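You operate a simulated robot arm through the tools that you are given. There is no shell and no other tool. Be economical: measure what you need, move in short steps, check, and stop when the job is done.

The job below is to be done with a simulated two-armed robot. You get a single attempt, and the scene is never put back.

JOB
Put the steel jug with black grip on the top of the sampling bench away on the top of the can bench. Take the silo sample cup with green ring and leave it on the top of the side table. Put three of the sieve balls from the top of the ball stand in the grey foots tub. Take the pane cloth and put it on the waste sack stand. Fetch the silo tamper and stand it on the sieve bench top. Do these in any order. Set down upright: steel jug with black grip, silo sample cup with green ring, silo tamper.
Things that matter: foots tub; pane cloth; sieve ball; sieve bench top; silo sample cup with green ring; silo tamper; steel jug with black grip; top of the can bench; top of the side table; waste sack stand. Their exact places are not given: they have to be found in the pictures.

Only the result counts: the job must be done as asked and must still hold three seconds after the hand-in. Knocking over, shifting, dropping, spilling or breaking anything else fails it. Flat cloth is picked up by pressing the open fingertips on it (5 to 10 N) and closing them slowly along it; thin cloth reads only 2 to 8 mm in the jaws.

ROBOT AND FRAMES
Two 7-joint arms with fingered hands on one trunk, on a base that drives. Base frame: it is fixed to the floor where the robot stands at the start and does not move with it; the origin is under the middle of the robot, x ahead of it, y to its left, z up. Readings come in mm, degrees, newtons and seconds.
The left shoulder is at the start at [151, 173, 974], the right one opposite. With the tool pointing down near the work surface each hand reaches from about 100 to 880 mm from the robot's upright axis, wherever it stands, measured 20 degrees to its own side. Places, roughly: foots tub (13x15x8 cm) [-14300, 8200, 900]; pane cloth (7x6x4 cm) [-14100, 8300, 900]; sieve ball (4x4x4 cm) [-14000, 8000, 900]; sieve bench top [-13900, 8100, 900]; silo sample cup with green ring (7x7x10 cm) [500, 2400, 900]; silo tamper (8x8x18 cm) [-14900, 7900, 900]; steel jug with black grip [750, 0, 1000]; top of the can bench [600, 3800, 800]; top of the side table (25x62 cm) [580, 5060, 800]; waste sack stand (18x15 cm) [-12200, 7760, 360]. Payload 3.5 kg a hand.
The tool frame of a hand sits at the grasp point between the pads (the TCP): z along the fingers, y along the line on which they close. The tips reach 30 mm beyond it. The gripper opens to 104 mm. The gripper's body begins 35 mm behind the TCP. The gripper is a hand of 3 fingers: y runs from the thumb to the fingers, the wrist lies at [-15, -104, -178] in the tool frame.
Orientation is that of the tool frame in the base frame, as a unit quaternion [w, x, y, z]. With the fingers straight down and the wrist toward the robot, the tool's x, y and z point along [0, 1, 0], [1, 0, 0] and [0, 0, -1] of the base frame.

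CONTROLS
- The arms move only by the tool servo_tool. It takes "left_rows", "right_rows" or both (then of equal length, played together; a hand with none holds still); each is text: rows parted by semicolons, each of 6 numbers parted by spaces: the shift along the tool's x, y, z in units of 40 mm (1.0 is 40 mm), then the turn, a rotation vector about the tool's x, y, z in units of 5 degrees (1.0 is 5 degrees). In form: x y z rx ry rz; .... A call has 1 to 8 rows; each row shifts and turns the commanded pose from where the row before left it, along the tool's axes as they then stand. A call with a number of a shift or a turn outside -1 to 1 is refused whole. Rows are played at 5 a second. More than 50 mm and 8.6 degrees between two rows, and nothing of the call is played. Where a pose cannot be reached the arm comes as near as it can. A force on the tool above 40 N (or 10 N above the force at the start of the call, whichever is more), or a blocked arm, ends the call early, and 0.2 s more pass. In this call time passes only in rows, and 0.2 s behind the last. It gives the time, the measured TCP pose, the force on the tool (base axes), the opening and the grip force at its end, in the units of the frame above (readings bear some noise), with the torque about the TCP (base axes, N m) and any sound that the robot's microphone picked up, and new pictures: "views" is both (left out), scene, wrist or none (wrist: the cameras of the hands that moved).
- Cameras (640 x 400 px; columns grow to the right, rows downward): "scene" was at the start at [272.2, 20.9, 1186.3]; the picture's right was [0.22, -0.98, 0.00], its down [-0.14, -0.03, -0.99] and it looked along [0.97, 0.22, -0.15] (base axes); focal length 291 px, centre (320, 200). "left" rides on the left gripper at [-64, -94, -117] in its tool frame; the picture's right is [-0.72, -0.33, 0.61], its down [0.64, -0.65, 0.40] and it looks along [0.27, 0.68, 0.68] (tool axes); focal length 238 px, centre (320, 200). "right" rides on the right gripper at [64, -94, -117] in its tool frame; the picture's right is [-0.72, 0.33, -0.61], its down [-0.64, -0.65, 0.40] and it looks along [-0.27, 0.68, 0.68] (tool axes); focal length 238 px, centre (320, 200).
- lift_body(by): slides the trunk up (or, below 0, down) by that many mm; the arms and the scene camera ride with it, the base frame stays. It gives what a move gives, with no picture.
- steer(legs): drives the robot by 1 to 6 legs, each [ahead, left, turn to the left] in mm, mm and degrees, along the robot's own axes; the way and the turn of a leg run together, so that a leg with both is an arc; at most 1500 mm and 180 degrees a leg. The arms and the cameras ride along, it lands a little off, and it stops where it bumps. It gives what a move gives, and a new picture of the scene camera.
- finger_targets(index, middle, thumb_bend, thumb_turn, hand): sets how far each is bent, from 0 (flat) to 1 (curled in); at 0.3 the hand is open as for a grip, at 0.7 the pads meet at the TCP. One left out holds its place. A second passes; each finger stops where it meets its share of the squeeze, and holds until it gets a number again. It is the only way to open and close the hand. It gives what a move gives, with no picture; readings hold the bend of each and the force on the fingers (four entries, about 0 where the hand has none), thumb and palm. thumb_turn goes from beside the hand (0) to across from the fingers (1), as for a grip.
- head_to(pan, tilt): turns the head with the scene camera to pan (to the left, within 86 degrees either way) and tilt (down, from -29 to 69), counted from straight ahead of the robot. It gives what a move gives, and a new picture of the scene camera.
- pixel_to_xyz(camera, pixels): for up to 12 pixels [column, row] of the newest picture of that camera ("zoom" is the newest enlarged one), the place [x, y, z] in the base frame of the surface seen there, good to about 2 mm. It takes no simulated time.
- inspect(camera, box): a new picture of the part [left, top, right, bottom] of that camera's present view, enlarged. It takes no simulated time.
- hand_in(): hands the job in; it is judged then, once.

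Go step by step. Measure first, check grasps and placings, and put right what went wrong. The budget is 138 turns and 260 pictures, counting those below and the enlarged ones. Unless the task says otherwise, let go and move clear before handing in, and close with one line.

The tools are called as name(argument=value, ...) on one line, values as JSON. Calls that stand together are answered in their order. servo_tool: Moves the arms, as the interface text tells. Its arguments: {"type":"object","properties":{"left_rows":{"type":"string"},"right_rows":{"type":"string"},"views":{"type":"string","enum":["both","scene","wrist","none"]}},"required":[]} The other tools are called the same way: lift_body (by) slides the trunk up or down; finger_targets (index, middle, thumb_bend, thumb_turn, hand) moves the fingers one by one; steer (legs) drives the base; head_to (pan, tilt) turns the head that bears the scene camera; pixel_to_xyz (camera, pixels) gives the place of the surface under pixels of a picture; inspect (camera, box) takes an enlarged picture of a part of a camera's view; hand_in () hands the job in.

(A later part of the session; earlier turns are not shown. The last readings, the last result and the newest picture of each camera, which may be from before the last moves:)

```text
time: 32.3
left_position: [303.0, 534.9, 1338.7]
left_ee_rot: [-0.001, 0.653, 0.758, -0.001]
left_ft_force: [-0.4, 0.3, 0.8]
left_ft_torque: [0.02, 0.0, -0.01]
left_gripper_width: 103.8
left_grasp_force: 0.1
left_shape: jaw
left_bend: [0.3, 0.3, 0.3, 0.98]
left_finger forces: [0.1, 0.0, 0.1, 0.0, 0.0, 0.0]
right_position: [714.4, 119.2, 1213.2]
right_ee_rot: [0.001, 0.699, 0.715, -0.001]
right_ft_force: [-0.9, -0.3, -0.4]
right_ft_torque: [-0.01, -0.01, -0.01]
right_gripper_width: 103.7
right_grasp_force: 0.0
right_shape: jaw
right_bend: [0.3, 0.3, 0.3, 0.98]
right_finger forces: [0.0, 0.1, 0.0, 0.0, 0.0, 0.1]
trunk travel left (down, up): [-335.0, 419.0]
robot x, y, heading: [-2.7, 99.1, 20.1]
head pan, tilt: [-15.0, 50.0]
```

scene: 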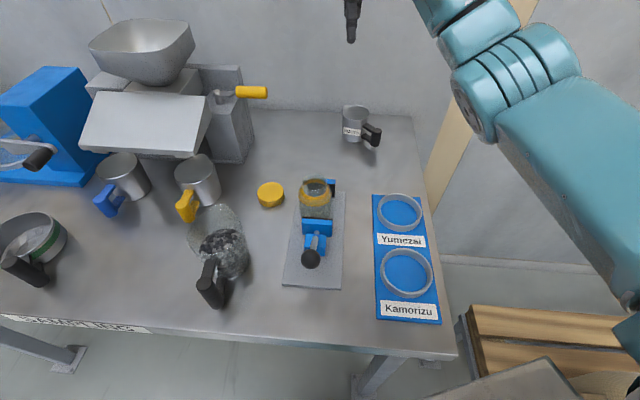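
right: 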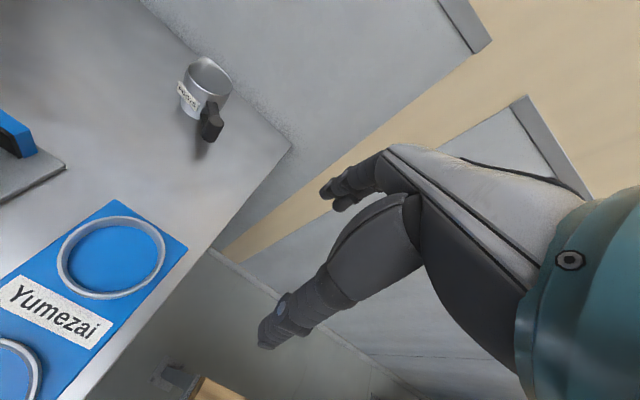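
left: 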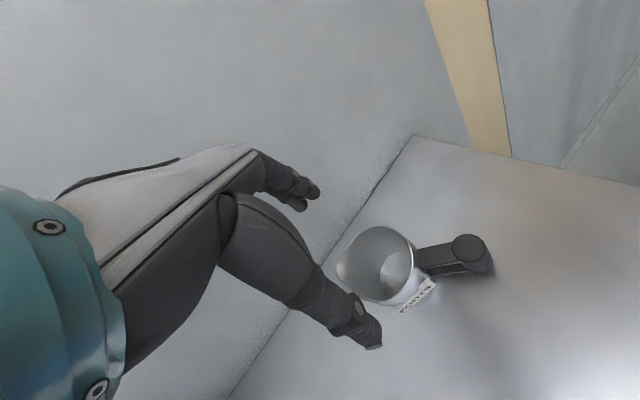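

The elbow is well to the right, clear of everything. I finish the move to above the jug.

servo_tool(right_rows="-0.15 0.44 0.87 0 0 0.45;-0.13 0.44 0.87 0 0 0.45;-0.11 0.45 0.87 0 0 0.45;-0.1 0.45 0.87 0 0 0.45;-0.08 0.45 0.87 0 0 0.45", views="both")

```text
time: 33.5
left_position: [303.6, 535.3, 1339.4]
left_ee_rot: [0.0, 0.653, 0.757, 0.0]
left_ft_force: [0.0, -0.6, -0.8]
left_ft_torque: [0.0, 0.03, 0.01]
left_gripper_width: 103.7
left_grasp_force: 0.0
left_shape: jaw
left_bend: [0.3, 0.3, 0.3, 0.98]
left_finger forces: [0.0, 0.1, 0.0, 0.0, 0.0, 0.0]
right_position: [788.3, 87.4, 1036.9]
right_ee_rot: [0.0, 0.766, 0.643, 0.001]
right_ft_force: [-0.2, -0.4, 0.5]
right_ft_torque: [0.02, 0.03, 0.04]
right_gripper_width: 103.5
right_grasp_force: 0.0
right_shape: jaw
right_bend: [0.3, 0.3, 0.3, 0.98]
right_finger forces: [0.0, 0.0, 0.0, 0.0, 0.0, 0.0]
right hand out of reach, approached as far as the arm can: row 5
trunk travel left (down, up): [-335.0, 419.0]
robot x, y, heading: [2.8, 96.2, 20.1]
head pan, tilt: [-15.0, 50.0]
```

scene: 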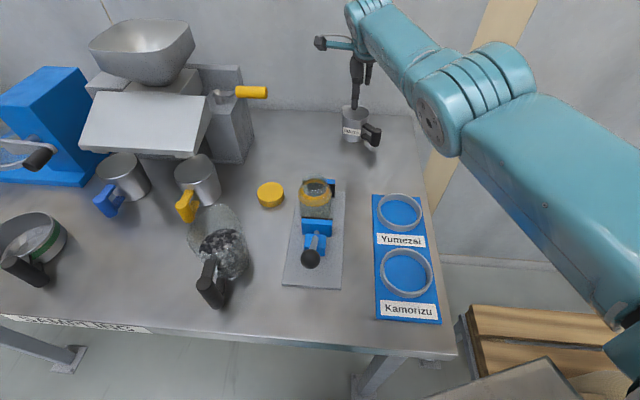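
right: 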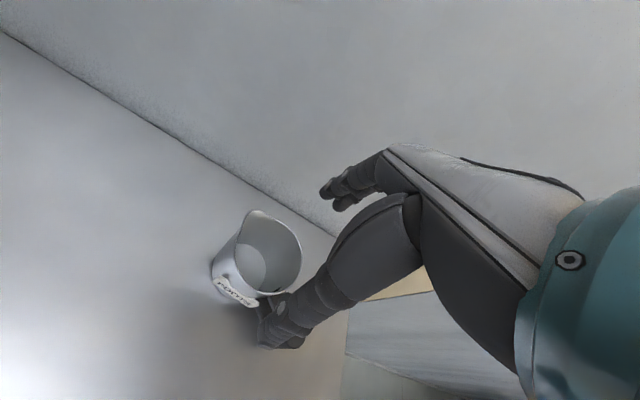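

I'm ~14 mm short and going lower costs more. I retract the hand up and back, lower the trunk 110 mm, and drive 35 mm toward the bench.

servo_tool(right_rows="0 -0.5 -0.85 0 0 0;0 -0.5 -0.85 0 0 0;0 -0.5 -0.85 0 0 0;0 -0.5 -0.85 0 0 0", views="none")

steer(legs=[[33, -12, 0]])

lift_body(by=-110)

```text
time: 34.5
left_position: [303.2, 535.3, 1339.0]
left_ee_rot: [0.0, 0.653, 0.757, 0.0]
left_ft_force: [-0.7, -0.8, -1.0]
left_ft_torque: [0.0, 0.01, -0.01]
left_gripper_width: 103.5
left_grasp_force: 0.0
left_shape: jaw
left_bend: [0.3, 0.3, 0.3, 0.98]
left_finger forces: [0.0, 0.1, 0.1, 0.0, 0.1, 0.0]
right_position: [709.3, 101.6, 1174.1]
right_ee_rot: [0.002, 0.766, 0.643, 0.0]
right_ft_force: [-1.2, -0.8, -0.3]
right_ft_torque: [0.01, -0.06, 0.0]
right_gripper_width: 103.9
right_grasp_force: 0.0
right_shape: jaw
right_bend: [0.3, 0.3, 0.3, 0.98]
right_finger forces: [0.1, 0.0, 0.0, 0.1, 0.1, 0.0]
trunk travel left (down, up): [-335.0, 419.0]
robot x, y, heading: [-1.3, 96.6, 19.7]
head pan, tilt: [-15.0, 50.0]
```

```text
time: 35.3
left_position: [340.4, 534.9, 1339.4]
left_ee_rot: [-0.001, 0.653, 0.757, 0.0]
left_ft_force: [0.4, 0.3, -0.1]
left_ft_torque: [0.02, 0.02, 0.0]
left_gripper_width: 103.9
left_grasp_force: 0.1
left_shape: jaw
left_bend: [0.3, 0.3, 0.3, 0.98]
left_finger forces: [0.0, 0.0, 0.1, 0.0, 0.1, 0.1]
right_position: [745.3, 100.9, 1172.0]
right_ee_rot: [-0.001, 0.766, 0.643, 0.0]
right_ft_force: [1.8, 1.2, 0.2]
right_ft_torque: [-0.04, 0.02, 0.0]
right_gripper_width: 103.8
right_grasp_force: 0.0
right_shape: jaw
right_bend: [0.3, 0.3, 0.3, 0.98]
right_finger forces: [0.1, 0.0, 0.0, 0.0, 0.0, 0.0]
trunk travel left (down, up): [-335.0, 419.0]
robot x, y, heading: [34.5, 95.0, 20.2]
head pan, tilt: [-15.0, 50.0]
```

scene: 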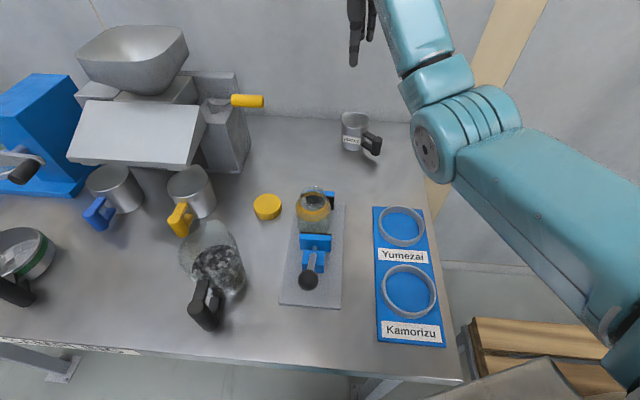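

```text
time: 36.8
left_position: [338.4, 535.3, 1229.4]
left_ee_rot: [0.0, 0.653, 0.757, 0.0]
left_ft_force: [0.4, -0.3, 0.2]
left_ft_torque: [-0.01, 0.0, 0.0]
left_gripper_width: 104.0
left_grasp_force: 0.1
left_shape: jaw
left_bend: [0.3, 0.3, 0.3, 0.98]
left_finger forces: [0.0, 0.0, 0.0, 0.0, 0.0, 0.0]
right_position: [743.6, 100.6, 1064.1]
right_ee_rot: [0.001, 0.766, 0.643, 0.001]
right_ft_force: [0.0, 1.0, 0.1]
right_ft_torque: [0.01, -0.01, -0.02]
right_gripper_width: 103.7
right_grasp_force: 0.1
right_shape: jaw
right_bend: [0.3, 0.3, 0.3, 0.98]
right_finger forces: [0.0, 0.1, 0.0, 0.0, 0.1, 0.0]
trunk travel left (down, up): [-225.0, 529.0]
robot x, y, heading: [36.1, 101.0, 19.8]
head pan, tilt: [-15.0, 50.0]
```

Now I bring the hand over the jug and re-measure the jug at the same time.

servo_tool(right_rows="0 0.74 0.65 0 0 0;0 0.74 0.65 0 0 0", views="both")

inspect(camera="scene", box=[300, 60, 440, 170])

```text
time: 37.4
left_position: [338.3, 535.8, 1229.1]
left_ee_rot: [-0.001, 0.653, 0.757, 0.0]
left_ft_force: [-0.1, 0.6, -0.2]
left_ft_torque: [-0.04, -0.02, -0.01]
left_gripper_width: 104.0
left_grasp_force: 0.0
left_shape: jaw
left_bend: [0.3, 0.3, 0.3, 0.98]
left_finger forces: [0.0, 0.0, 0.1, 0.1, 0.1, 0.1]
right_position: [803.3, 90.8, 1010.3]
right_ee_rot: [0.001, 0.766, 0.643, 0.0]
right_ft_force: [0.4, 0.0, -0.3]
right_ft_torque: [-0.06, -0.01, 0.02]
right_gripper_width: 104.0
right_grasp_force: 0.0
right_shape: jaw
right_bend: [0.3, 0.3, 0.3, 0.98]
right_finger forces: [0.1, 0.0, 0.0, 0.0, 0.0, 0.0]
trunk travel left (down, up): [-225.0, 529.0]
robot x, y, heading: [35.8, 100.9, 20.1]
head pan, tilt: [-15.0, 50.0]
```

scene: 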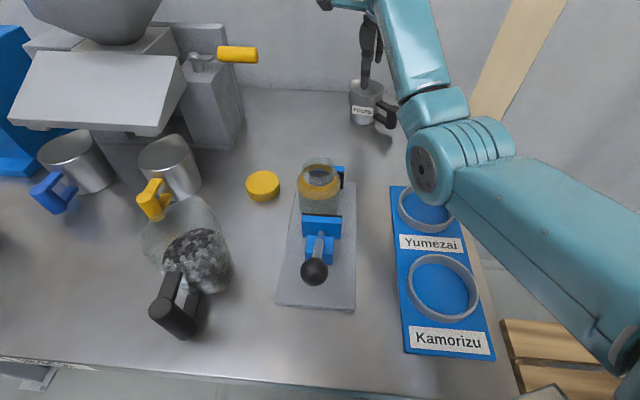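
right: 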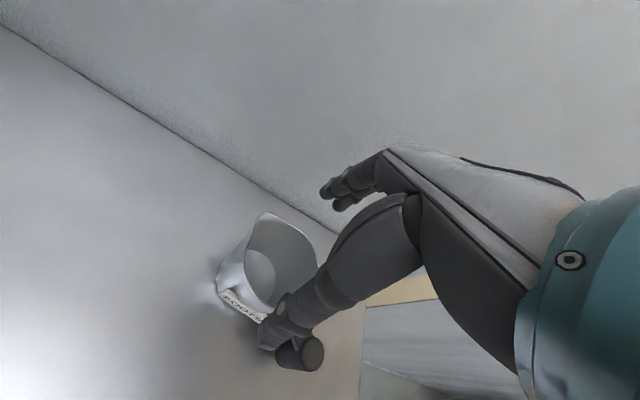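

```text
3.64 times, centred on (370, 115) of scene
```

zoom: 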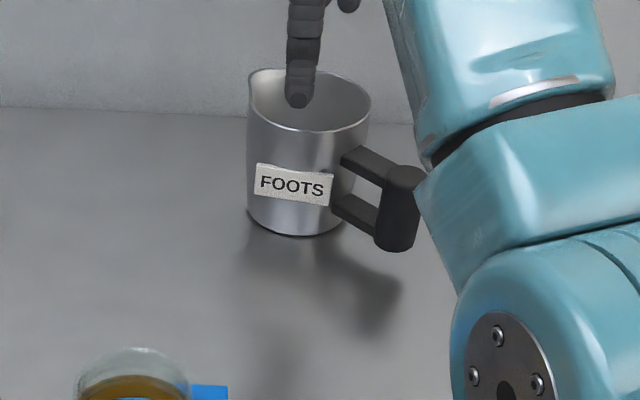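

I measure the rim edges in the enlarged view to centre the thumb and fingers.

pixel_to_xyz(camera="zoom", pixels=[[251, 95], [368, 104], [308, 131], [258, 150], [357, 150], [300, 150], [300, 230], [403, 178], [345, 72], [300, 105], [400, 220], [385, 165]])

pixel_to_xyz(camera="right", pixels=[[265, 214], [248, 240], [316, 258], [270, 305], [300, 352], [290, 335], [325, 190], [345, 203], [270, 320]])

```text
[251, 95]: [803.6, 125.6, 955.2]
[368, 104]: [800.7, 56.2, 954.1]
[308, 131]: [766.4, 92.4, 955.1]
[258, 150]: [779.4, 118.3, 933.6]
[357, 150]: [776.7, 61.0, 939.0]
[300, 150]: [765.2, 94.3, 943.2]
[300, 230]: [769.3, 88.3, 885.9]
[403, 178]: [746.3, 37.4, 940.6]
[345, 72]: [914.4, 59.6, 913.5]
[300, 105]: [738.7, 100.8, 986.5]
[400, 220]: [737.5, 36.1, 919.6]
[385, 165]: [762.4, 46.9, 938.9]
```

```text
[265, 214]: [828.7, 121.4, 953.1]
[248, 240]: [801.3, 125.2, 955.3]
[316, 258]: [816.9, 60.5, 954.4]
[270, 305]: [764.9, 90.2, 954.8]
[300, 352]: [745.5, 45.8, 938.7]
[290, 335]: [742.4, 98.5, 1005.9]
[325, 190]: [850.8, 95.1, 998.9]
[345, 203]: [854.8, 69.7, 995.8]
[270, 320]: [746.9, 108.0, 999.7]
```

The jug centre is (802,91) and the hand is well centred with the thumb 60 mm clear of the handle. I descend 78 mm.

servo_tool(right_rows="0 0 0.5 0 0 0;0 0 0.5 0 0 0;0 0 0.5 0 0 0;0 0 0.45 0 0 0", views="both")

```text
time: 38.4
left_position: [336.3, 536.2, 1228.9]
left_ee_rot: [0.0, 0.653, 0.757, 0.0]
left_ft_force: [0.0, 0.5, 0.3]
left_ft_torque: [0.03, -0.02, 0.05]
left_gripper_width: 103.6
left_grasp_force: 0.0
left_shape: jaw
left_bend: [0.3, 0.3, 0.3, 0.98]
left_finger forces: [0.1, 0.1, 0.1, 0.0, 0.0, 0.0]
right_position: [802.2, 90.6, 932.1]
right_ee_rot: [0.001, 0.766, 0.643, 0.001]
right_ft_force: [-1.2, 0.1, 3.3]
right_ft_torque: [0.04, 0.02, 0.0]
right_gripper_width: 104.0
right_grasp_force: 0.0
right_shape: jaw
right_bend: [0.3, 0.3, 0.3, 0.98]
right_finger forces: [1.3, 0.0, 0.0, 0.1, 2.2, 0.0]
trunk travel left (down, up): [-225.0, 529.0]
robot x, y, heading: [34.3, 99.3, 19.9]
head pan, tilt: [-15.0, 50.0]
```

scene: 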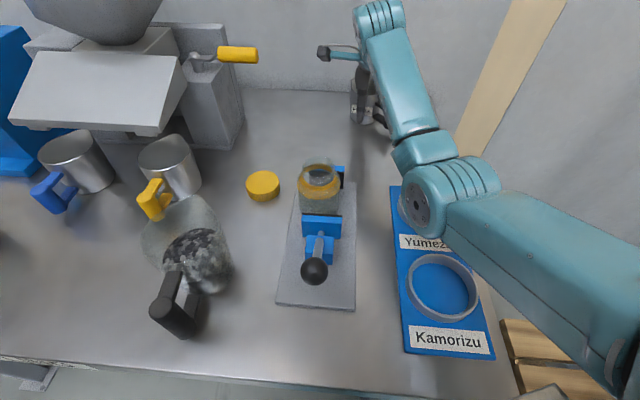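
right: 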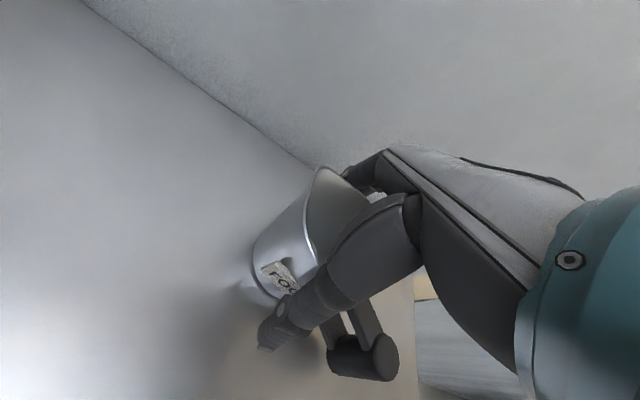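

Light contact (3 N) on thumb and index: they bracket the jug at good depth. I close the fingers.

finger_targets(hand="right", index=0.6, middle=0.6, thumb_bend=0.6)

inspect(camera="right", box=[200, 130, 440, 390])

```text
time: 39.4
left_position: [337.5, 534.7, 1230.2]
left_ee_rot: [0.0, 0.654, 0.756, 0.0]
left_ft_force: [0.0, -0.4, 0.3]
left_ft_torque: [-0.01, -0.04, 0.02]
left_gripper_width: 103.6
left_grasp_force: 0.0
left_shape: jaw
left_bend: [0.3, 0.3, 0.3, 0.98]
left_finger forces: [0.0, 0.0, 0.1, 0.1, 0.0, 0.0]
right_position: [801.6, 89.9, 934.5]
right_ee_rot: [0.002, 0.766, 0.642, 0.001]
right_ft_force: [1.4, -1.7, 8.8]
right_ft_torque: [-0.08, -0.41, 0.0]
right_gripper_width: 77.5
right_grasp_force: 30.4
right_shape: fingers
right_bend: [0.32, 0.49, 0.54, 0.97]
right_finger forces: [21.9, 7.6, 0.0, 0.0, 29.8, 0.1]
trunk travel left (down, up): [-225.0, 529.0]
robot x, y, heading: [31.3, 98.8, 20.2]
head pan, tilt: [-15.0, 50.0]
```

```text
1.54 times, centred on (320, 260) of right
```

zoom: 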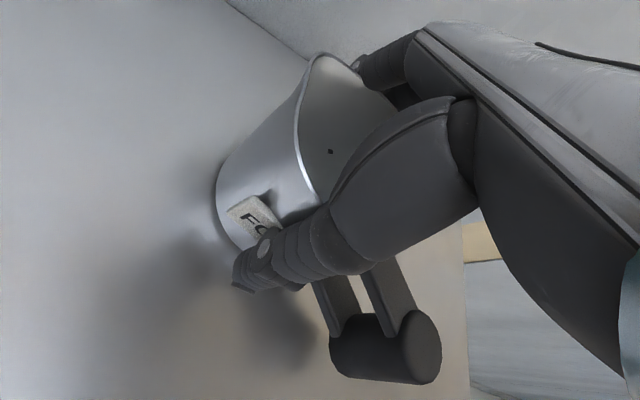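

The grip holds at 30 N. I lift slowly with the trunk and check that the jug comes along.

lift_body(by=60)

inspect(camera="scene", box=[260, 40, 460, 240])

inspect(camera="right", box=[160, 100, 480, 400])

```text
time: 40.4
left_position: [339.5, 536.1, 1288.7]
left_ee_rot: [-0.001, 0.653, 0.757, -0.001]
left_ft_force: [-0.9, 0.0, -0.5]
left_ft_torque: [0.02, 0.04, 0.02]
left_gripper_width: 104.0
left_grasp_force: 0.0
left_shape: jaw
left_bend: [0.3, 0.3, 0.3, 0.98]
left_finger forces: [0.1, 0.0, 0.1, 0.0, 0.0, 0.1]
right_position: [803.9, 90.8, 993.1]
right_ee_rot: [0.0, 0.766, 0.643, -0.001]
right_ft_force: [0.6, -0.7, -1.9]
right_ft_torque: [0.02, -0.01, 0.02]
right_gripper_width: 77.0
right_grasp_force: 27.0
right_shape: fingers
right_bend: [0.32, 0.51, 0.54, 0.96]
right_finger forces: [20.2, 5.6, 0.1, 0.0, 28.4, 0.0]
trunk travel left (down, up): [-285.0, 469.0]
robot x, y, heading: [34.9, 99.4, 20.1]
head pan, tilt: [-15.0, 50.0]
```

```text
2.00 times, centred on (360, 140) of scene
```

zoom: 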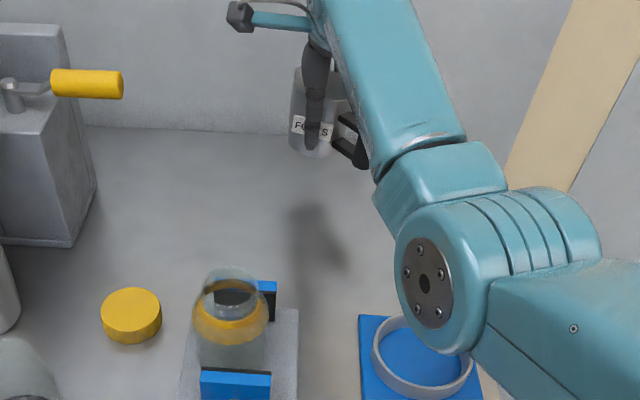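

```text
1.33 times, centred on (320, 250) of right
```

zoom: 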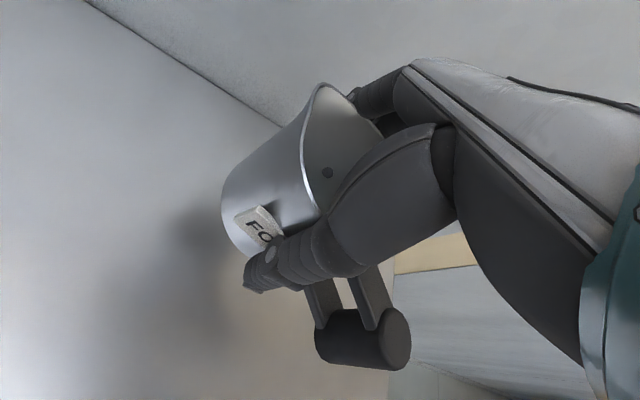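

The jug is held upright, with its bottom 55 mm below the TCP. I raise the trunk well clear, draw the hand in, back off and square up, then look toward the left.

lift_body(by=220)

servo_tool(right_rows="0 -0.9 0 0 0 0;0 -0.9 0 0 0 0;0 -0.9 0 0 0 0;0 -0.9 0 0 0 0;0 -0.9 0 0 0 0;0 -0.9 0 0 0 0", views="none")

steer(legs=[[-330, 0, 0], [0, 0, -20]])

head_to(pan=55, tilt=30)

```text
time: 42.7
left_position: [338.8, 535.9, 1508.4]
left_ee_rot: [0.0, 0.653, 0.757, 0.0]
left_ft_force: [0.4, 0.2, -0.4]
left_ft_torque: [-0.03, 0.0, 0.0]
left_gripper_width: 104.0
left_grasp_force: 0.1
left_shape: jaw
left_bend: [0.3, 0.3, 0.3, 0.98]
left_finger forces: [0.1, 0.0, 0.0, 0.0, 0.0, 0.1]
right_position: [797.8, 88.8, 1236.2]
right_ee_rot: [0.006, 0.765, 0.643, 0.015]
right_ft_force: [-0.2, -1.3, -2.2]
right_ft_torque: [0.06, -0.03, -0.02]
right_gripper_width: 76.5
right_grasp_force: 27.3
right_shape: fingers
right_bend: [0.32, 0.51, 0.54, 0.96]
right_finger forces: [20.2, 5.5, 0.0, 0.0, 28.3, 0.0]
trunk travel left (down, up): [-505.0, 249.0]
robot x, y, heading: [35.5, 100.2, 19.7]
head pan, tilt: [-15.0, 50.0]
```

```text
time: 44.1
left_position: [338.0, 536.0, 1509.3]
left_ee_rot: [0.0, 0.653, 0.757, 0.0]
left_ft_force: [0.0, -0.8, 0.1]
left_ft_torque: [-0.01, -0.02, 0.01]
left_gripper_width: 103.6
left_grasp_force: 0.1
left_shape: jaw
left_bend: [0.3, 0.3, 0.3, 0.98]
left_finger forces: [0.1, 0.0, 0.1, 0.0, 0.0, 0.0]
right_position: [583.9, 127.7, 1232.0]
right_ee_rot: [0.007, 0.767, 0.642, 0.015]
right_ft_force: [1.1, -0.8, -2.3]
right_ft_torque: [0.07, -0.06, 0.0]
right_gripper_width: 76.2
right_grasp_force: 26.5
right_shape: fingers
right_bend: [0.32, 0.51, 0.55, 0.96]
right_finger forces: [19.6, 5.4, 0.1, 0.0, 27.4, 0.0]
trunk travel left (down, up): [-505.0, 249.0]
robot x, y, heading: [30.9, 97.6, 20.0]
head pan, tilt: [-15.0, 50.0]
```

```text
time: 47.3
left_position: [159.0, 293.9, 1510.1]
left_ee_rot: [0.0, 0.775, 0.632, -0.001]
left_ft_force: [0.4, 0.1, 0.0]
left_ft_torque: [0.02, -0.01, -0.02]
left_gripper_width: 104.3
left_grasp_force: 0.0
left_shape: jaw
left_bend: [0.3, 0.3, 0.3, 0.98]
left_finger forces: [0.1, 0.1, 0.0, 0.0, 0.0, 0.1]
right_position: [251.6, -174.3, 1231.4]
right_ee_rot: [0.007, 0.865, 0.501, 0.015]
right_ft_force: [0.9, 1.1, -2.0]
right_ft_torque: [0.01, -0.04, 0.03]
right_gripper_width: 76.0
right_grasp_force: 26.1
right_shape: fingers
right_bend: [0.32, 0.52, 0.55, 0.96]
right_finger forces: [19.4, 5.3, 0.1, 0.1, 27.0, 0.0]
trunk travel left (down, up): [-505.0, 249.0]
robot x, y, heading: [-277.2, -11.9, -0.0]
head pan, tilt: [-15.0, 50.0]
```

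scene: 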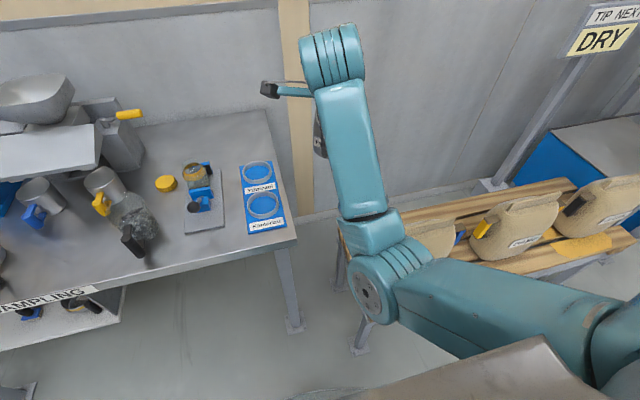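

```text
time: 48.8
left_position: [158.1, 293.8, 1509.6]
left_ee_rot: [0.001, 0.774, 0.633, 0.0]
left_ft_force: [-0.6, -0.6, 0.2]
left_ft_torque: [0.02, 0.0, 0.0]
left_gripper_width: 104.1
left_grasp_force: 0.1
left_shape: jaw
left_bend: [0.3, 0.3, 0.3, 0.98]
left_finger forces: [0.0, 0.0, 0.1, 0.0, 0.0, 0.0]
right_position: [252.0, -175.5, 1231.9]
right_ee_rot: [0.009, 0.865, 0.501, 0.015]
right_ft_force: [0.0, -0.5, -2.4]
right_ft_torque: [-0.01, -0.03, 0.0]
right_gripper_width: 76.2
right_grasp_force: 25.7
right_shape: fingers
right_bend: [0.32, 0.52, 0.55, 0.96]
right_finger forces: [19.4, 5.3, 0.1, 0.0, 27.1, 0.0]
trunk travel left (down, up): [-505.0, 249.0]
robot x, y, heading: [-276.2, -13.5, 0.2]
head pan, tilt: [55.0, 30.0]
```

scene: 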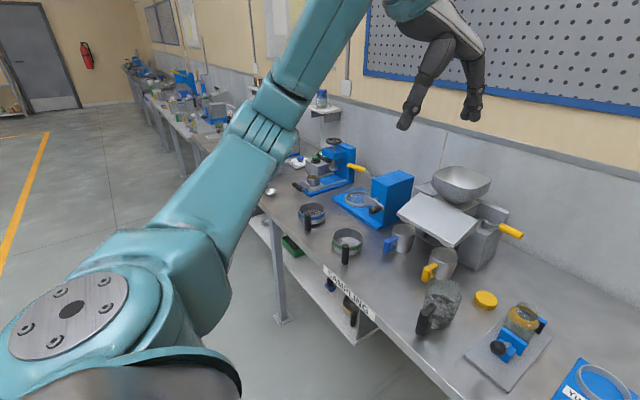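

Along the left the aisle is free. I strafe left to about y 2250 and look at the bench there for the green-ring cup.

steer(legs=[[0, 1400, 0], [0, 850, 0]])

head_to(pan=10, tilt=35)

```text
time: 59.9
left_position: [156.5, 2549.5, 1509.6]
left_ee_rot: [0.0, 0.776, 0.631, 0.001]
left_ft_force: [0.2, 0.2, -0.6]
left_ft_torque: [0.01, -0.03, -0.01]
left_gripper_width: 103.9
left_grasp_force: 0.0
left_shape: jaw
left_bend: [0.3, 0.3, 0.3, 0.98]
left_finger forces: [0.0, 0.0, 0.0, 0.0, 0.1, 0.0]
right_position: [248.8, 2080.2, 1231.4]
right_ee_rot: [0.009, 0.866, 0.5, 0.014]
right_ft_force: [-0.1, 0.6, -1.5]
right_ft_torque: [0.0, -0.03, 0.01]
right_gripper_width: 76.1
right_grasp_force: 25.4
right_shape: fingers
right_bend: [0.32, 0.52, 0.55, 0.96]
right_finger forces: [19.5, 5.3, 0.1, 0.0, 27.0, 0.0]
trunk travel left (down, up): [-505.0, 249.0]
robot x, y, heading: [-282.6, 2245.5, -0.0]
head pan, tilt: [55.0, 30.0]
```

scene: 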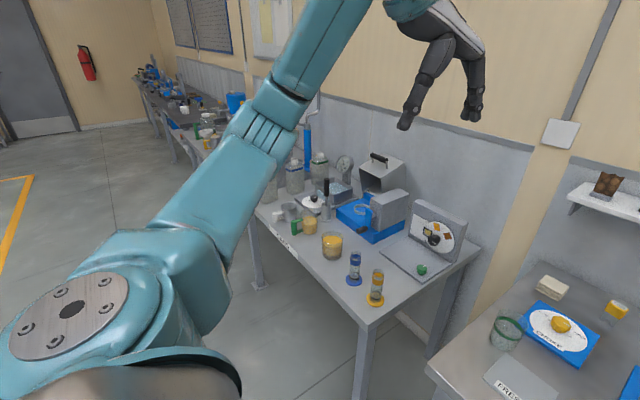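

```text
time: 61.0
left_position: [155.9, 2549.0, 1508.6]
left_ee_rot: [0.0, 0.775, 0.632, 0.0]
left_ft_force: [0.1, 0.0, -0.5]
left_ft_torque: [0.02, -0.03, 0.0]
left_gripper_width: 103.7
left_grasp_force: 0.1
left_shape: jaw
left_bend: [0.3, 0.3, 0.3, 0.98]
left_finger forces: [0.0, 0.1, 0.0, 0.0, 0.0, 0.0]
right_position: [249.1, 2081.6, 1230.9]
right_ee_rot: [0.009, 0.866, 0.5, 0.015]
right_ft_force: [-0.6, -0.4, -1.5]
right_ft_torque: [0.05, -0.04, 0.04]
right_gripper_width: 75.9
right_grasp_force: 25.7
right_shape: fingers
right_bend: [0.32, 0.52, 0.55, 0.96]
right_finger forces: [19.4, 5.4, 0.1, 0.0, 26.9, 0.0]
trunk travel left (down, up): [-505.0, 249.0]
robot x, y, heading: [-277.2, 2240.4, -0.0]
head pan, tilt: [10.0, 35.0]
```

scene: 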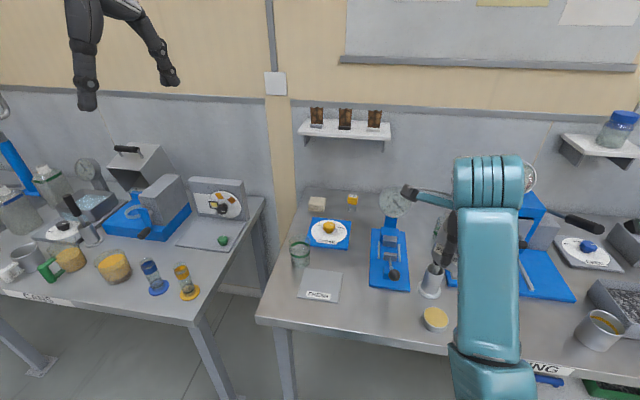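

A glass cup with a green rim stands at (300,252); I measure and enlarge it.

inspect(camera="scene", box=[250, 190, 370, 310])

pixel_to_xyz(camera="scene", pixels=[[300, 246], [291, 245], [309, 246], [300, 238], [300, 266], [265, 315], [330, 280], [330, 232], [270, 290], [120, 240], [180, 300], [280, 225]])

```text
3.33 times, centred on (310, 250) of scene
```

zoom: 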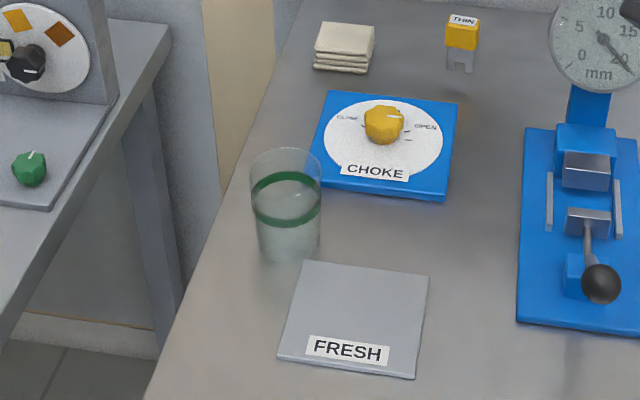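

```text
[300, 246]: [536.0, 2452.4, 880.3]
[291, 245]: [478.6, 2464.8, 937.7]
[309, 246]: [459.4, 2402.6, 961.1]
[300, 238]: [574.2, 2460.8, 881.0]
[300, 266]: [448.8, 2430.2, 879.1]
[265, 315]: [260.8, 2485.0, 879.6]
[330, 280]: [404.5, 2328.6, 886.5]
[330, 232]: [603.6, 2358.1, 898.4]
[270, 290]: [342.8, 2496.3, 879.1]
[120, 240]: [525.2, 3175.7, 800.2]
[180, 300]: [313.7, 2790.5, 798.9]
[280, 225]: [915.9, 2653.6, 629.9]
```

The cup is on the bench near (475,2434), with rim around z 980. I tuck the jug hand in and up, then drive closer.

servo_tool(right_rows="0 -0.7 -0.8 0 0 0;0 -0.7 -0.8 0 0 0;0 -0.7 -0.8 0 0 0;0 -0.5 -0.6 0 0 0", views="none")

steer(legs=[[190, 0, 0]])

head_to(pan=20, tilt=50)

inspect(camera="scene", box=[200, 100, 440, 300])

```text
time: 62.0
left_position: [155.1, 2550.0, 1509.1]
left_ee_rot: [-0.001, 0.775, 0.632, 0.0]
left_ft_force: [0.3, 0.6, 0.5]
left_ft_torque: [0.0, 0.01, -0.01]
left_gripper_width: 103.8
left_grasp_force: 0.1
left_shape: jaw
left_bend: [0.3, 0.3, 0.3, 0.98]
left_finger forces: [0.0, 0.0, 0.0, 0.0, 0.0, 0.0]
right_position: [214.2, 2086.8, 1276.3]
right_ee_rot: [0.023, 0.872, 0.489, 0.01]
right_ft_force: [0.3, 0.1, -2.3]
right_ft_torque: [0.01, -0.02, -0.02]
right_gripper_width: 76.1
right_grasp_force: 25.7
right_shape: fingers
right_bend: [0.32, 0.52, 0.55, 0.96]
right_finger forces: [19.2, 5.4, 0.1, 0.0, 27.0, 0.0]
right hand out of reach, approached as far as the arm can: row 2, 3, 4
trunk travel left (down, up): [-505.0, 249.0]
robot x, y, heading: [-275.7, 2243.3, 0.0]
head pan, tilt: [10.0, 35.0]
```

```text
time: 63.5
left_position: [345.7, 2549.9, 1510.6]
left_ee_rot: [0.0, 0.775, 0.632, 0.0]
left_ft_force: [1.1, 1.3, 1.0]
left_ft_torque: [0.02, -0.02, 0.02]
left_gripper_width: 103.9
left_grasp_force: 0.1
left_shape: jaw
left_bend: [0.3, 0.3, 0.3, 0.98]
left_finger forces: [0.0, 0.0, 0.1, 0.0, 0.0, 0.1]
right_position: [402.4, 2088.5, 1279.3]
right_ee_rot: [0.022, 0.871, 0.491, 0.012]
right_ft_force: [0.1, 1.3, -1.4]
right_ft_torque: [0.03, 0.01, -0.05]
right_gripper_width: 76.1
right_grasp_force: 26.2
right_shape: fingers
right_bend: [0.32, 0.52, 0.55, 0.96]
right_finger forces: [19.3, 5.3, 0.0, 0.0, 27.0, 0.0]
trunk travel left (down, up): [-505.0, 249.0]
robot x, y, heading: [-88.8, 2244.1, 0.1]
head pan, tilt: [10.0, 35.0]
```

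scene: 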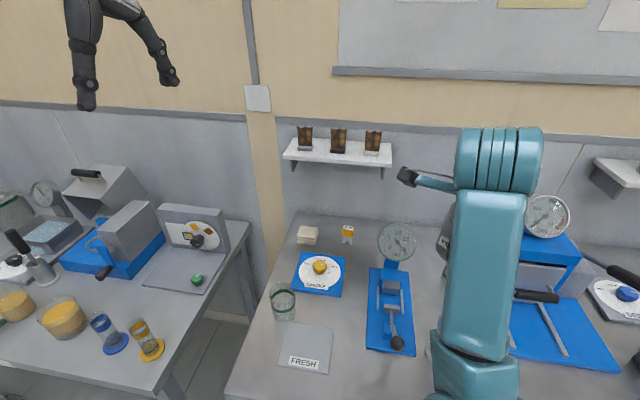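

```text
time: 64.3
left_position: [345.9, 2548.9, 1509.6]
left_ee_rot: [0.0, 0.775, 0.632, 0.0]
left_ft_force: [0.3, 0.1, -0.2]
left_ft_torque: [-0.01, 0.0, 0.02]
left_gripper_width: 104.0
left_grasp_force: 0.0
left_shape: jaw
left_bend: [0.3, 0.3, 0.3, 0.98]
left_finger forces: [0.1, 0.0, 0.1, 0.1, 0.0, 0.0]
right_position: [402.5, 2086.2, 1280.5]
right_ee_rot: [0.024, 0.872, 0.489, 0.013]
right_ft_force: [0.0, -0.4, -0.9]
right_ft_torque: [0.01, -0.07, 0.01]
right_gripper_width: 76.0
right_grasp_force: 26.3
right_shape: fingers
right_bend: [0.32, 0.52, 0.55, 0.96]
right_finger forces: [19.4, 5.5, 0.0, 0.1, 27.0, 0.1]
trunk travel left (down, up): [-505.0, 249.0]
robot x, y, heading: [-89.7, 2240.3, 0.1]
head pan, tilt: [20.0, 50.0]
```

scene: 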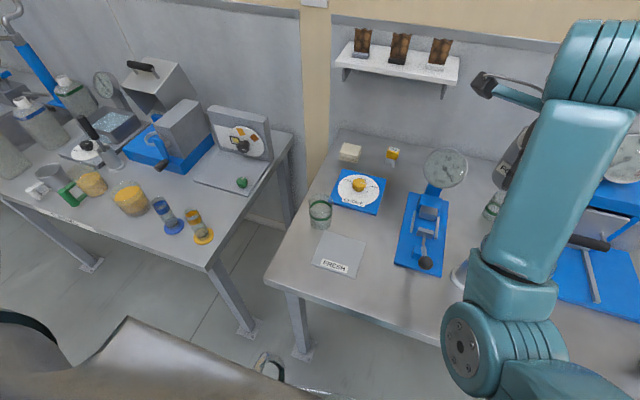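

```text
2.00 times, centred on (320, 200) of scene
```

zoom: 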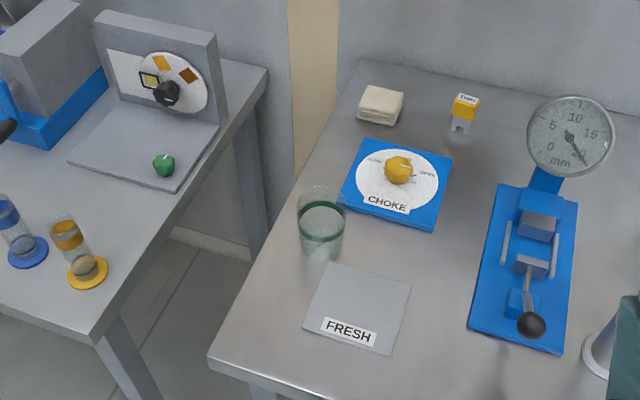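

The cup stands at (320,212). I measure the cup ring, and the right elbow's clearance near (500,340) over the metal cylinder beside it.

pixel_to_xyz(camera="zoom", pixels=[[299, 218], [343, 220], [322, 238], [321, 202], [321, 262], [305, 250], [338, 250], [299, 195]])

pixel_to_xyz(camera="scene", pixels=[[445, 335], [470, 380], [480, 300], [458, 278], [490, 212], [520, 370], [445, 165]])

inspect(camera="scene", box=[420, 140, 560, 300])

```text
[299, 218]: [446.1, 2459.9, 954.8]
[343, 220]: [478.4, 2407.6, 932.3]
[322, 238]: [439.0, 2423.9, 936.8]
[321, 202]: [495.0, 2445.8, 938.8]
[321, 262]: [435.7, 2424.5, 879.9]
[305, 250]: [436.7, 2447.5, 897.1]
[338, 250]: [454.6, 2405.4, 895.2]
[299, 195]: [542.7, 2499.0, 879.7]
```

```text
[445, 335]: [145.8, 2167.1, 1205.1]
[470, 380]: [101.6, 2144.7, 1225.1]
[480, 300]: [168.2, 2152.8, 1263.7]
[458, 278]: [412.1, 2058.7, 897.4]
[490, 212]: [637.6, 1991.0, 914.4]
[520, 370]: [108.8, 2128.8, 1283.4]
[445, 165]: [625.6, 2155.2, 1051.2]
```

```text
2.50 times, centred on (490, 220) of scene
```

zoom: 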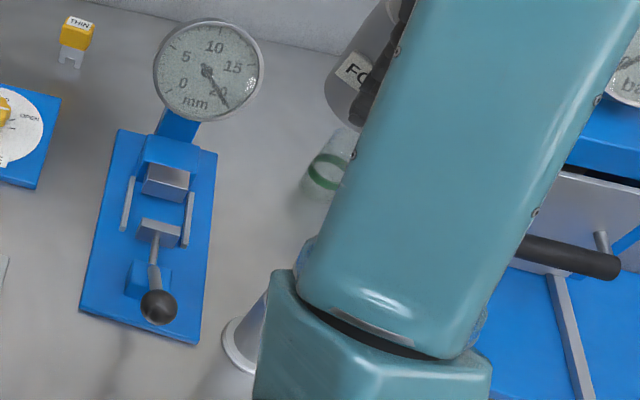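

The cup's centre is about (467,2434). A second green-ringed glass is at (638,1991), but the stated place matches the first. The right elbow clears at z≥1200, so I bring the left hand over the cup.

servo_tool(left_rows="-0.277 0.44 0.95 0 0 0;-0.277 0.44 0.95 0 0 0;-0.277 0.44 0.95 0 0 0;-0.277 0.44 0.95 0 0 0;-0.277 0.44 0.95 0 0 0;-0.277 0.44 0.95 0 0 0;-0.277 0.44 0.95 0 0 0;-0.277 0.44 0.95 0 0 0", views="none")

servo_tool(left_rows="0 0 0.9 0 0 0;0 0 0.9 0 0 0;0 0 0.9 0 0 0;0 0 0.9 0 0 0", views="both")

```text
time: 66.1
left_position: [466.4, 2434.2, 1204.5]
left_ee_rot: [0.0, 0.775, 0.632, 0.0]
left_ft_force: [-0.2, 0.2, -0.9]
left_ft_torque: [0.01, 0.03, -0.04]
left_gripper_width: 103.6
left_grasp_force: 0.2
left_shape: jaw
left_bend: [0.3, 0.3, 0.3, 0.98]
left_finger forces: [0.0, 0.0, 0.0, 0.1, 0.0, 0.1]
right_position: [404.0, 2085.9, 1279.8]
right_ee_rot: [0.024, 0.872, 0.489, 0.01]
right_ft_force: [-0.1, -0.6, -2.1]
right_ft_torque: [0.0, -0.05, -0.01]
right_gripper_width: 76.2
right_grasp_force: 25.8
right_shape: fingers
right_bend: [0.32, 0.52, 0.55, 0.96]
right_finger forces: [19.3, 5.3, 0.0, 0.0, 26.8, 0.0]
trunk travel left (down, up): [-505.0, 249.0]
robot x, y, heading: [-89.7, 2242.2, -0.0]
head pan, tilt: [20.0, 50.0]
```

```text
time: 67.1
left_position: [465.9, 2434.2, 1058.4]
left_ee_rot: [0.0, 0.776, 0.631, 0.0]
left_ft_force: [-1.1, 0.1, -1.3]
left_ft_torque: [-0.02, 0.0, 0.02]
left_gripper_width: 103.7
left_grasp_force: 0.1
left_shape: jaw
left_bend: [0.3, 0.3, 0.3, 0.98]
left_finger forces: [0.0, 0.0, 0.1, 0.1, 0.0, 0.1]
right_position: [403.3, 2086.2, 1279.5]
right_ee_rot: [0.024, 0.872, 0.489, 0.011]
right_ft_force: [0.2, -0.4, -1.6]
right_ft_torque: [0.01, -0.04, 0.01]
right_gripper_width: 76.2
right_grasp_force: 25.9
right_shape: fingers
right_bend: [0.32, 0.52, 0.55, 0.96]
right_finger forces: [19.3, 5.3, 0.0, 0.0, 26.9, 0.1]
trunk travel left (down, up): [-505.0, 249.0]
robot x, y, heading: [-88.5, 2244.0, -0.1]
head pan, tilt: [20.0, 50.0]
```

scene: 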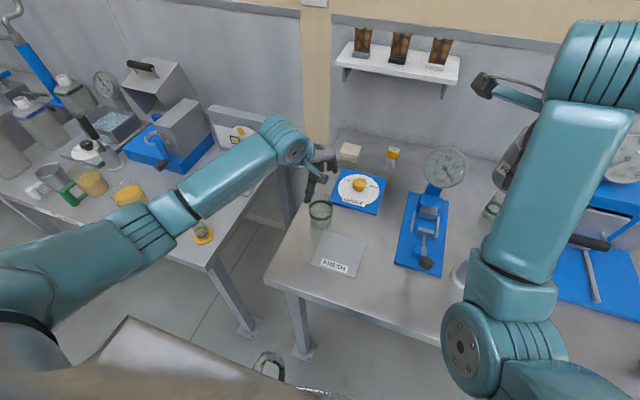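
left: 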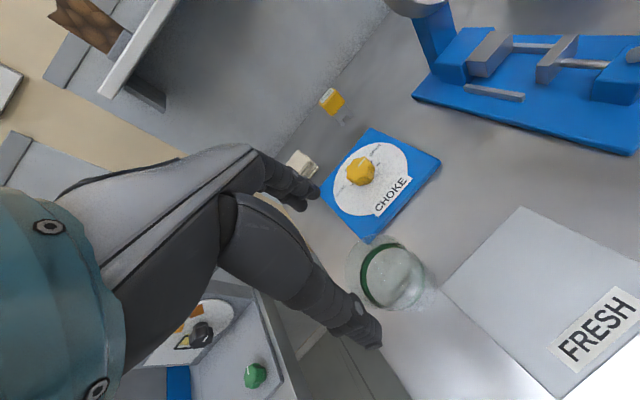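

The hand is above the cup. I check the cup position from the wrist camera and the left elbow clearance near (165,225).

pixel_to_xyz(camera="left", pixels=[[363, 270], [372, 302], [386, 245], [412, 285], [347, 265], [350, 285], [425, 270], [400, 305]])

pixel_to_xyz(camera="scene", pixels=[[165, 235], [130, 262], [190, 215], [130, 195], [310, 205], [331, 205], [320, 222]])

inspect(camera="left", box=[290, 200, 450, 360])

```text
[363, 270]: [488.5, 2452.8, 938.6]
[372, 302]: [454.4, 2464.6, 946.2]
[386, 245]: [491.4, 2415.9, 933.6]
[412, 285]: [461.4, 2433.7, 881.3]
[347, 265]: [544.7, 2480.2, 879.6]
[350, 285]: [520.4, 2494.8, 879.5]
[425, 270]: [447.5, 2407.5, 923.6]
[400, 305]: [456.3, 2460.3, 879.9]
```

```text
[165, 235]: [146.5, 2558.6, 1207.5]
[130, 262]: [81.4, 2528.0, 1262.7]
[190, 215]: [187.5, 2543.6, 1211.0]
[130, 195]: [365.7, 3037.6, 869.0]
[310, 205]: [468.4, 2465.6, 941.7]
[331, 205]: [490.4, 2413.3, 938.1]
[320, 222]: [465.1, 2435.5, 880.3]
```

```text
2.50 times, centred on (370, 280) of left
```

zoom: 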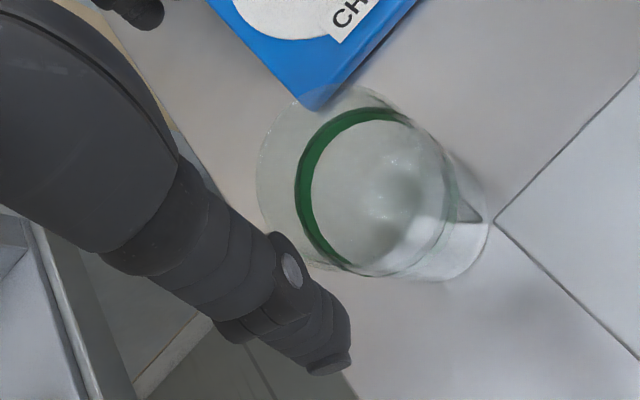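

Ring points give a centre of (468,2436), so the hand is centred. I descend 108 mm to TCP z 950.

servo_tool(left_rows="0.04 0.04 0.6 0 0 0;0 0 0.6 0 0 0;0 0 0.6 0 0 0;0 0 0.5 0 0 0;0 0 0.4 0 0 0", views="wrist")

```text
time: 68.3
left_position: [466.8, 2434.8, 953.3]
left_ee_rot: [0.0, 0.775, 0.632, 0.0]
left_ft_force: [-0.2, 0.7, -0.2]
left_ft_torque: [-0.01, 0.02, 0.01]
left_gripper_width: 103.9
left_grasp_force: 0.0
left_shape: jaw
left_bend: [0.3, 0.3, 0.3, 0.98]
left_finger forces: [0.1, 0.0, 0.0, 0.0, 0.0, 0.1]
right_position: [402.2, 2085.2, 1280.1]
right_ee_rot: [0.025, 0.872, 0.489, 0.012]
right_ft_force: [-0.1, -0.2, -2.6]
right_ft_torque: [-0.01, -0.05, 0.02]
right_gripper_width: 75.9
right_grasp_force: 25.7
right_shape: fingers
right_bend: [0.32, 0.52, 0.55, 0.96]
right_finger forces: [19.4, 5.2, 0.1, 0.0, 26.9, 0.0]
trunk travel left (down, up): [-505.0, 249.0]
robot x, y, heading: [-87.2, 2245.4, -0.3]
head pan, tilt: [20.0, 50.0]
```

left: 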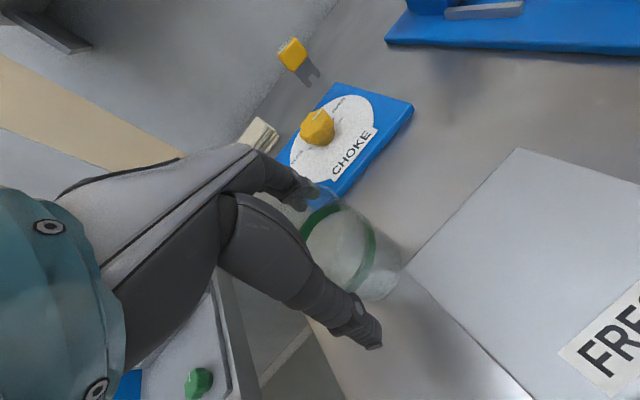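

No contact and the cup sits between thumb and fingers. I close on it.

finger_targets(hand="left", index=0.55, middle=0.55, thumb_bend=0.55)

inspect(camera="left", box=[200, 130, 440, 370])

```text
time: 69.3
left_position: [467.8, 2436.1, 953.4]
left_ee_rot: [0.0, 0.775, 0.632, 0.001]
left_ft_force: [0.3, 0.7, 0.2]
left_ft_torque: [-0.02, -0.09, 0.0]
left_gripper_width: 64.2
left_grasp_force: 19.9
left_shape: fingers
left_bend: [0.44, 0.51, 0.49, 0.97]
left_finger forces: [16.5, 3.4, 0.0, 0.0, 20.4, 0.0]
right_position: [403.1, 2086.8, 1280.2]
right_ee_rot: [0.024, 0.872, 0.489, 0.012]
right_ft_force: [-0.4, 0.3, -1.8]
right_ft_torque: [0.05, -0.04, 0.03]
right_gripper_width: 76.1
right_grasp_force: 25.6
right_shape: fingers
right_bend: [0.32, 0.52, 0.55, 0.96]
right_finger forces: [19.4, 5.3, 0.1, 0.1, 27.0, 0.1]
trunk travel left (down, up): [-505.0, 249.0]
robot x, y, heading: [-83.7, 2246.2, 0.1]
head pan, tilt: [20.0, 50.0]
```

```text
1.67 times, centred on (320, 250) of left
```

zoom: 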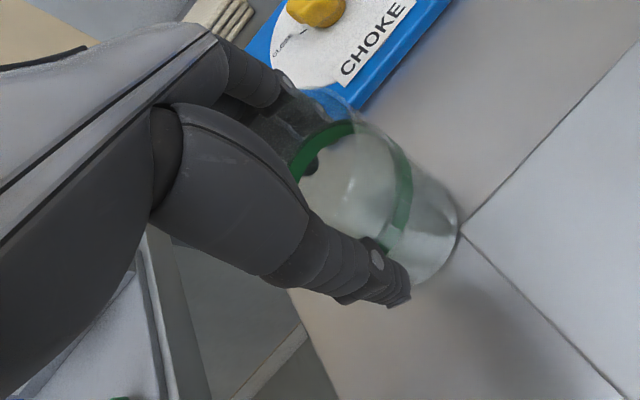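

Grip 20 N. I lift with the arm and look.

servo_tool(left_rows="0 0 -0.4 0 0 0;0 0 -0.5 0 0 0;0 0 -0.7 0 0 0;0 0 -0.9 0 0 0;0 0 -0.9 0 0 0;0 0 -0.9 0 0 0;0 -0.4 -0.9 0 0 0;0 -0.4 -0.9 0 0 0", views="both")

```text
time: 71.1
left_position: [434.3, 2441.7, 1197.2]
left_ee_rot: [0.0, 0.775, 0.632, 0.0]
left_ft_force: [-0.3, 0.0, -0.7]
left_ft_torque: [-0.02, 0.01, 0.0]
left_gripper_width: 63.5
left_grasp_force: 19.2
left_shape: fingers
left_bend: [0.44, 0.52, 0.5, 0.97]
left_finger forces: [15.9, 2.8, 0.0, 0.0, 19.7, 0.0]
right_position: [402.8, 2086.7, 1279.3]
right_ee_rot: [0.025, 0.872, 0.489, 0.012]
right_ft_force: [-0.1, 0.7, -2.2]
right_ft_torque: [0.01, -0.02, -0.02]
right_gripper_width: 76.1
right_grasp_force: 25.7
right_shape: fingers
right_bend: [0.32, 0.52, 0.55, 0.96]
right_finger forces: [19.4, 5.3, 0.0, 0.0, 26.9, 0.0]
trunk travel left (down, up): [-505.0, 249.0]
robot x, y, heading: [-86.3, 2243.7, -0.2]
head pan, tilt: [20.0, 50.0]
```

scene: 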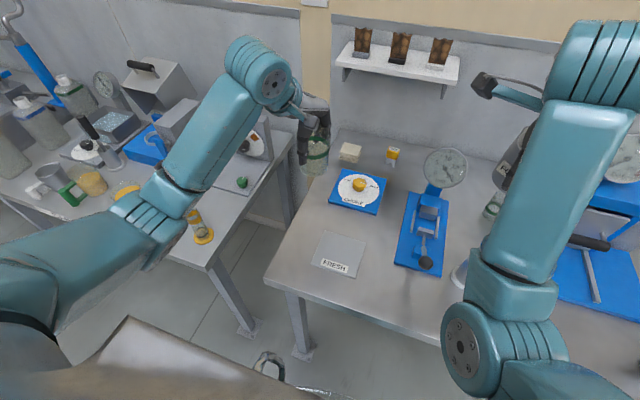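
left: 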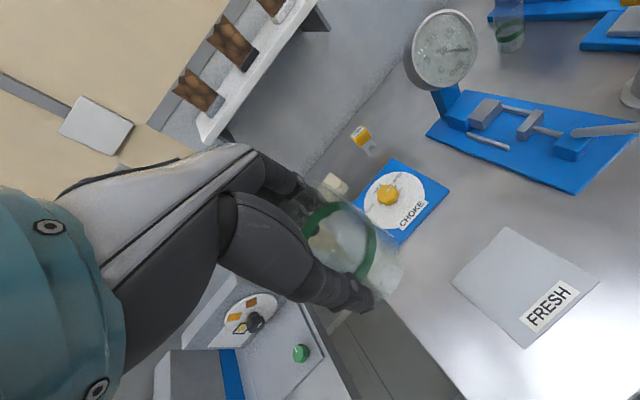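

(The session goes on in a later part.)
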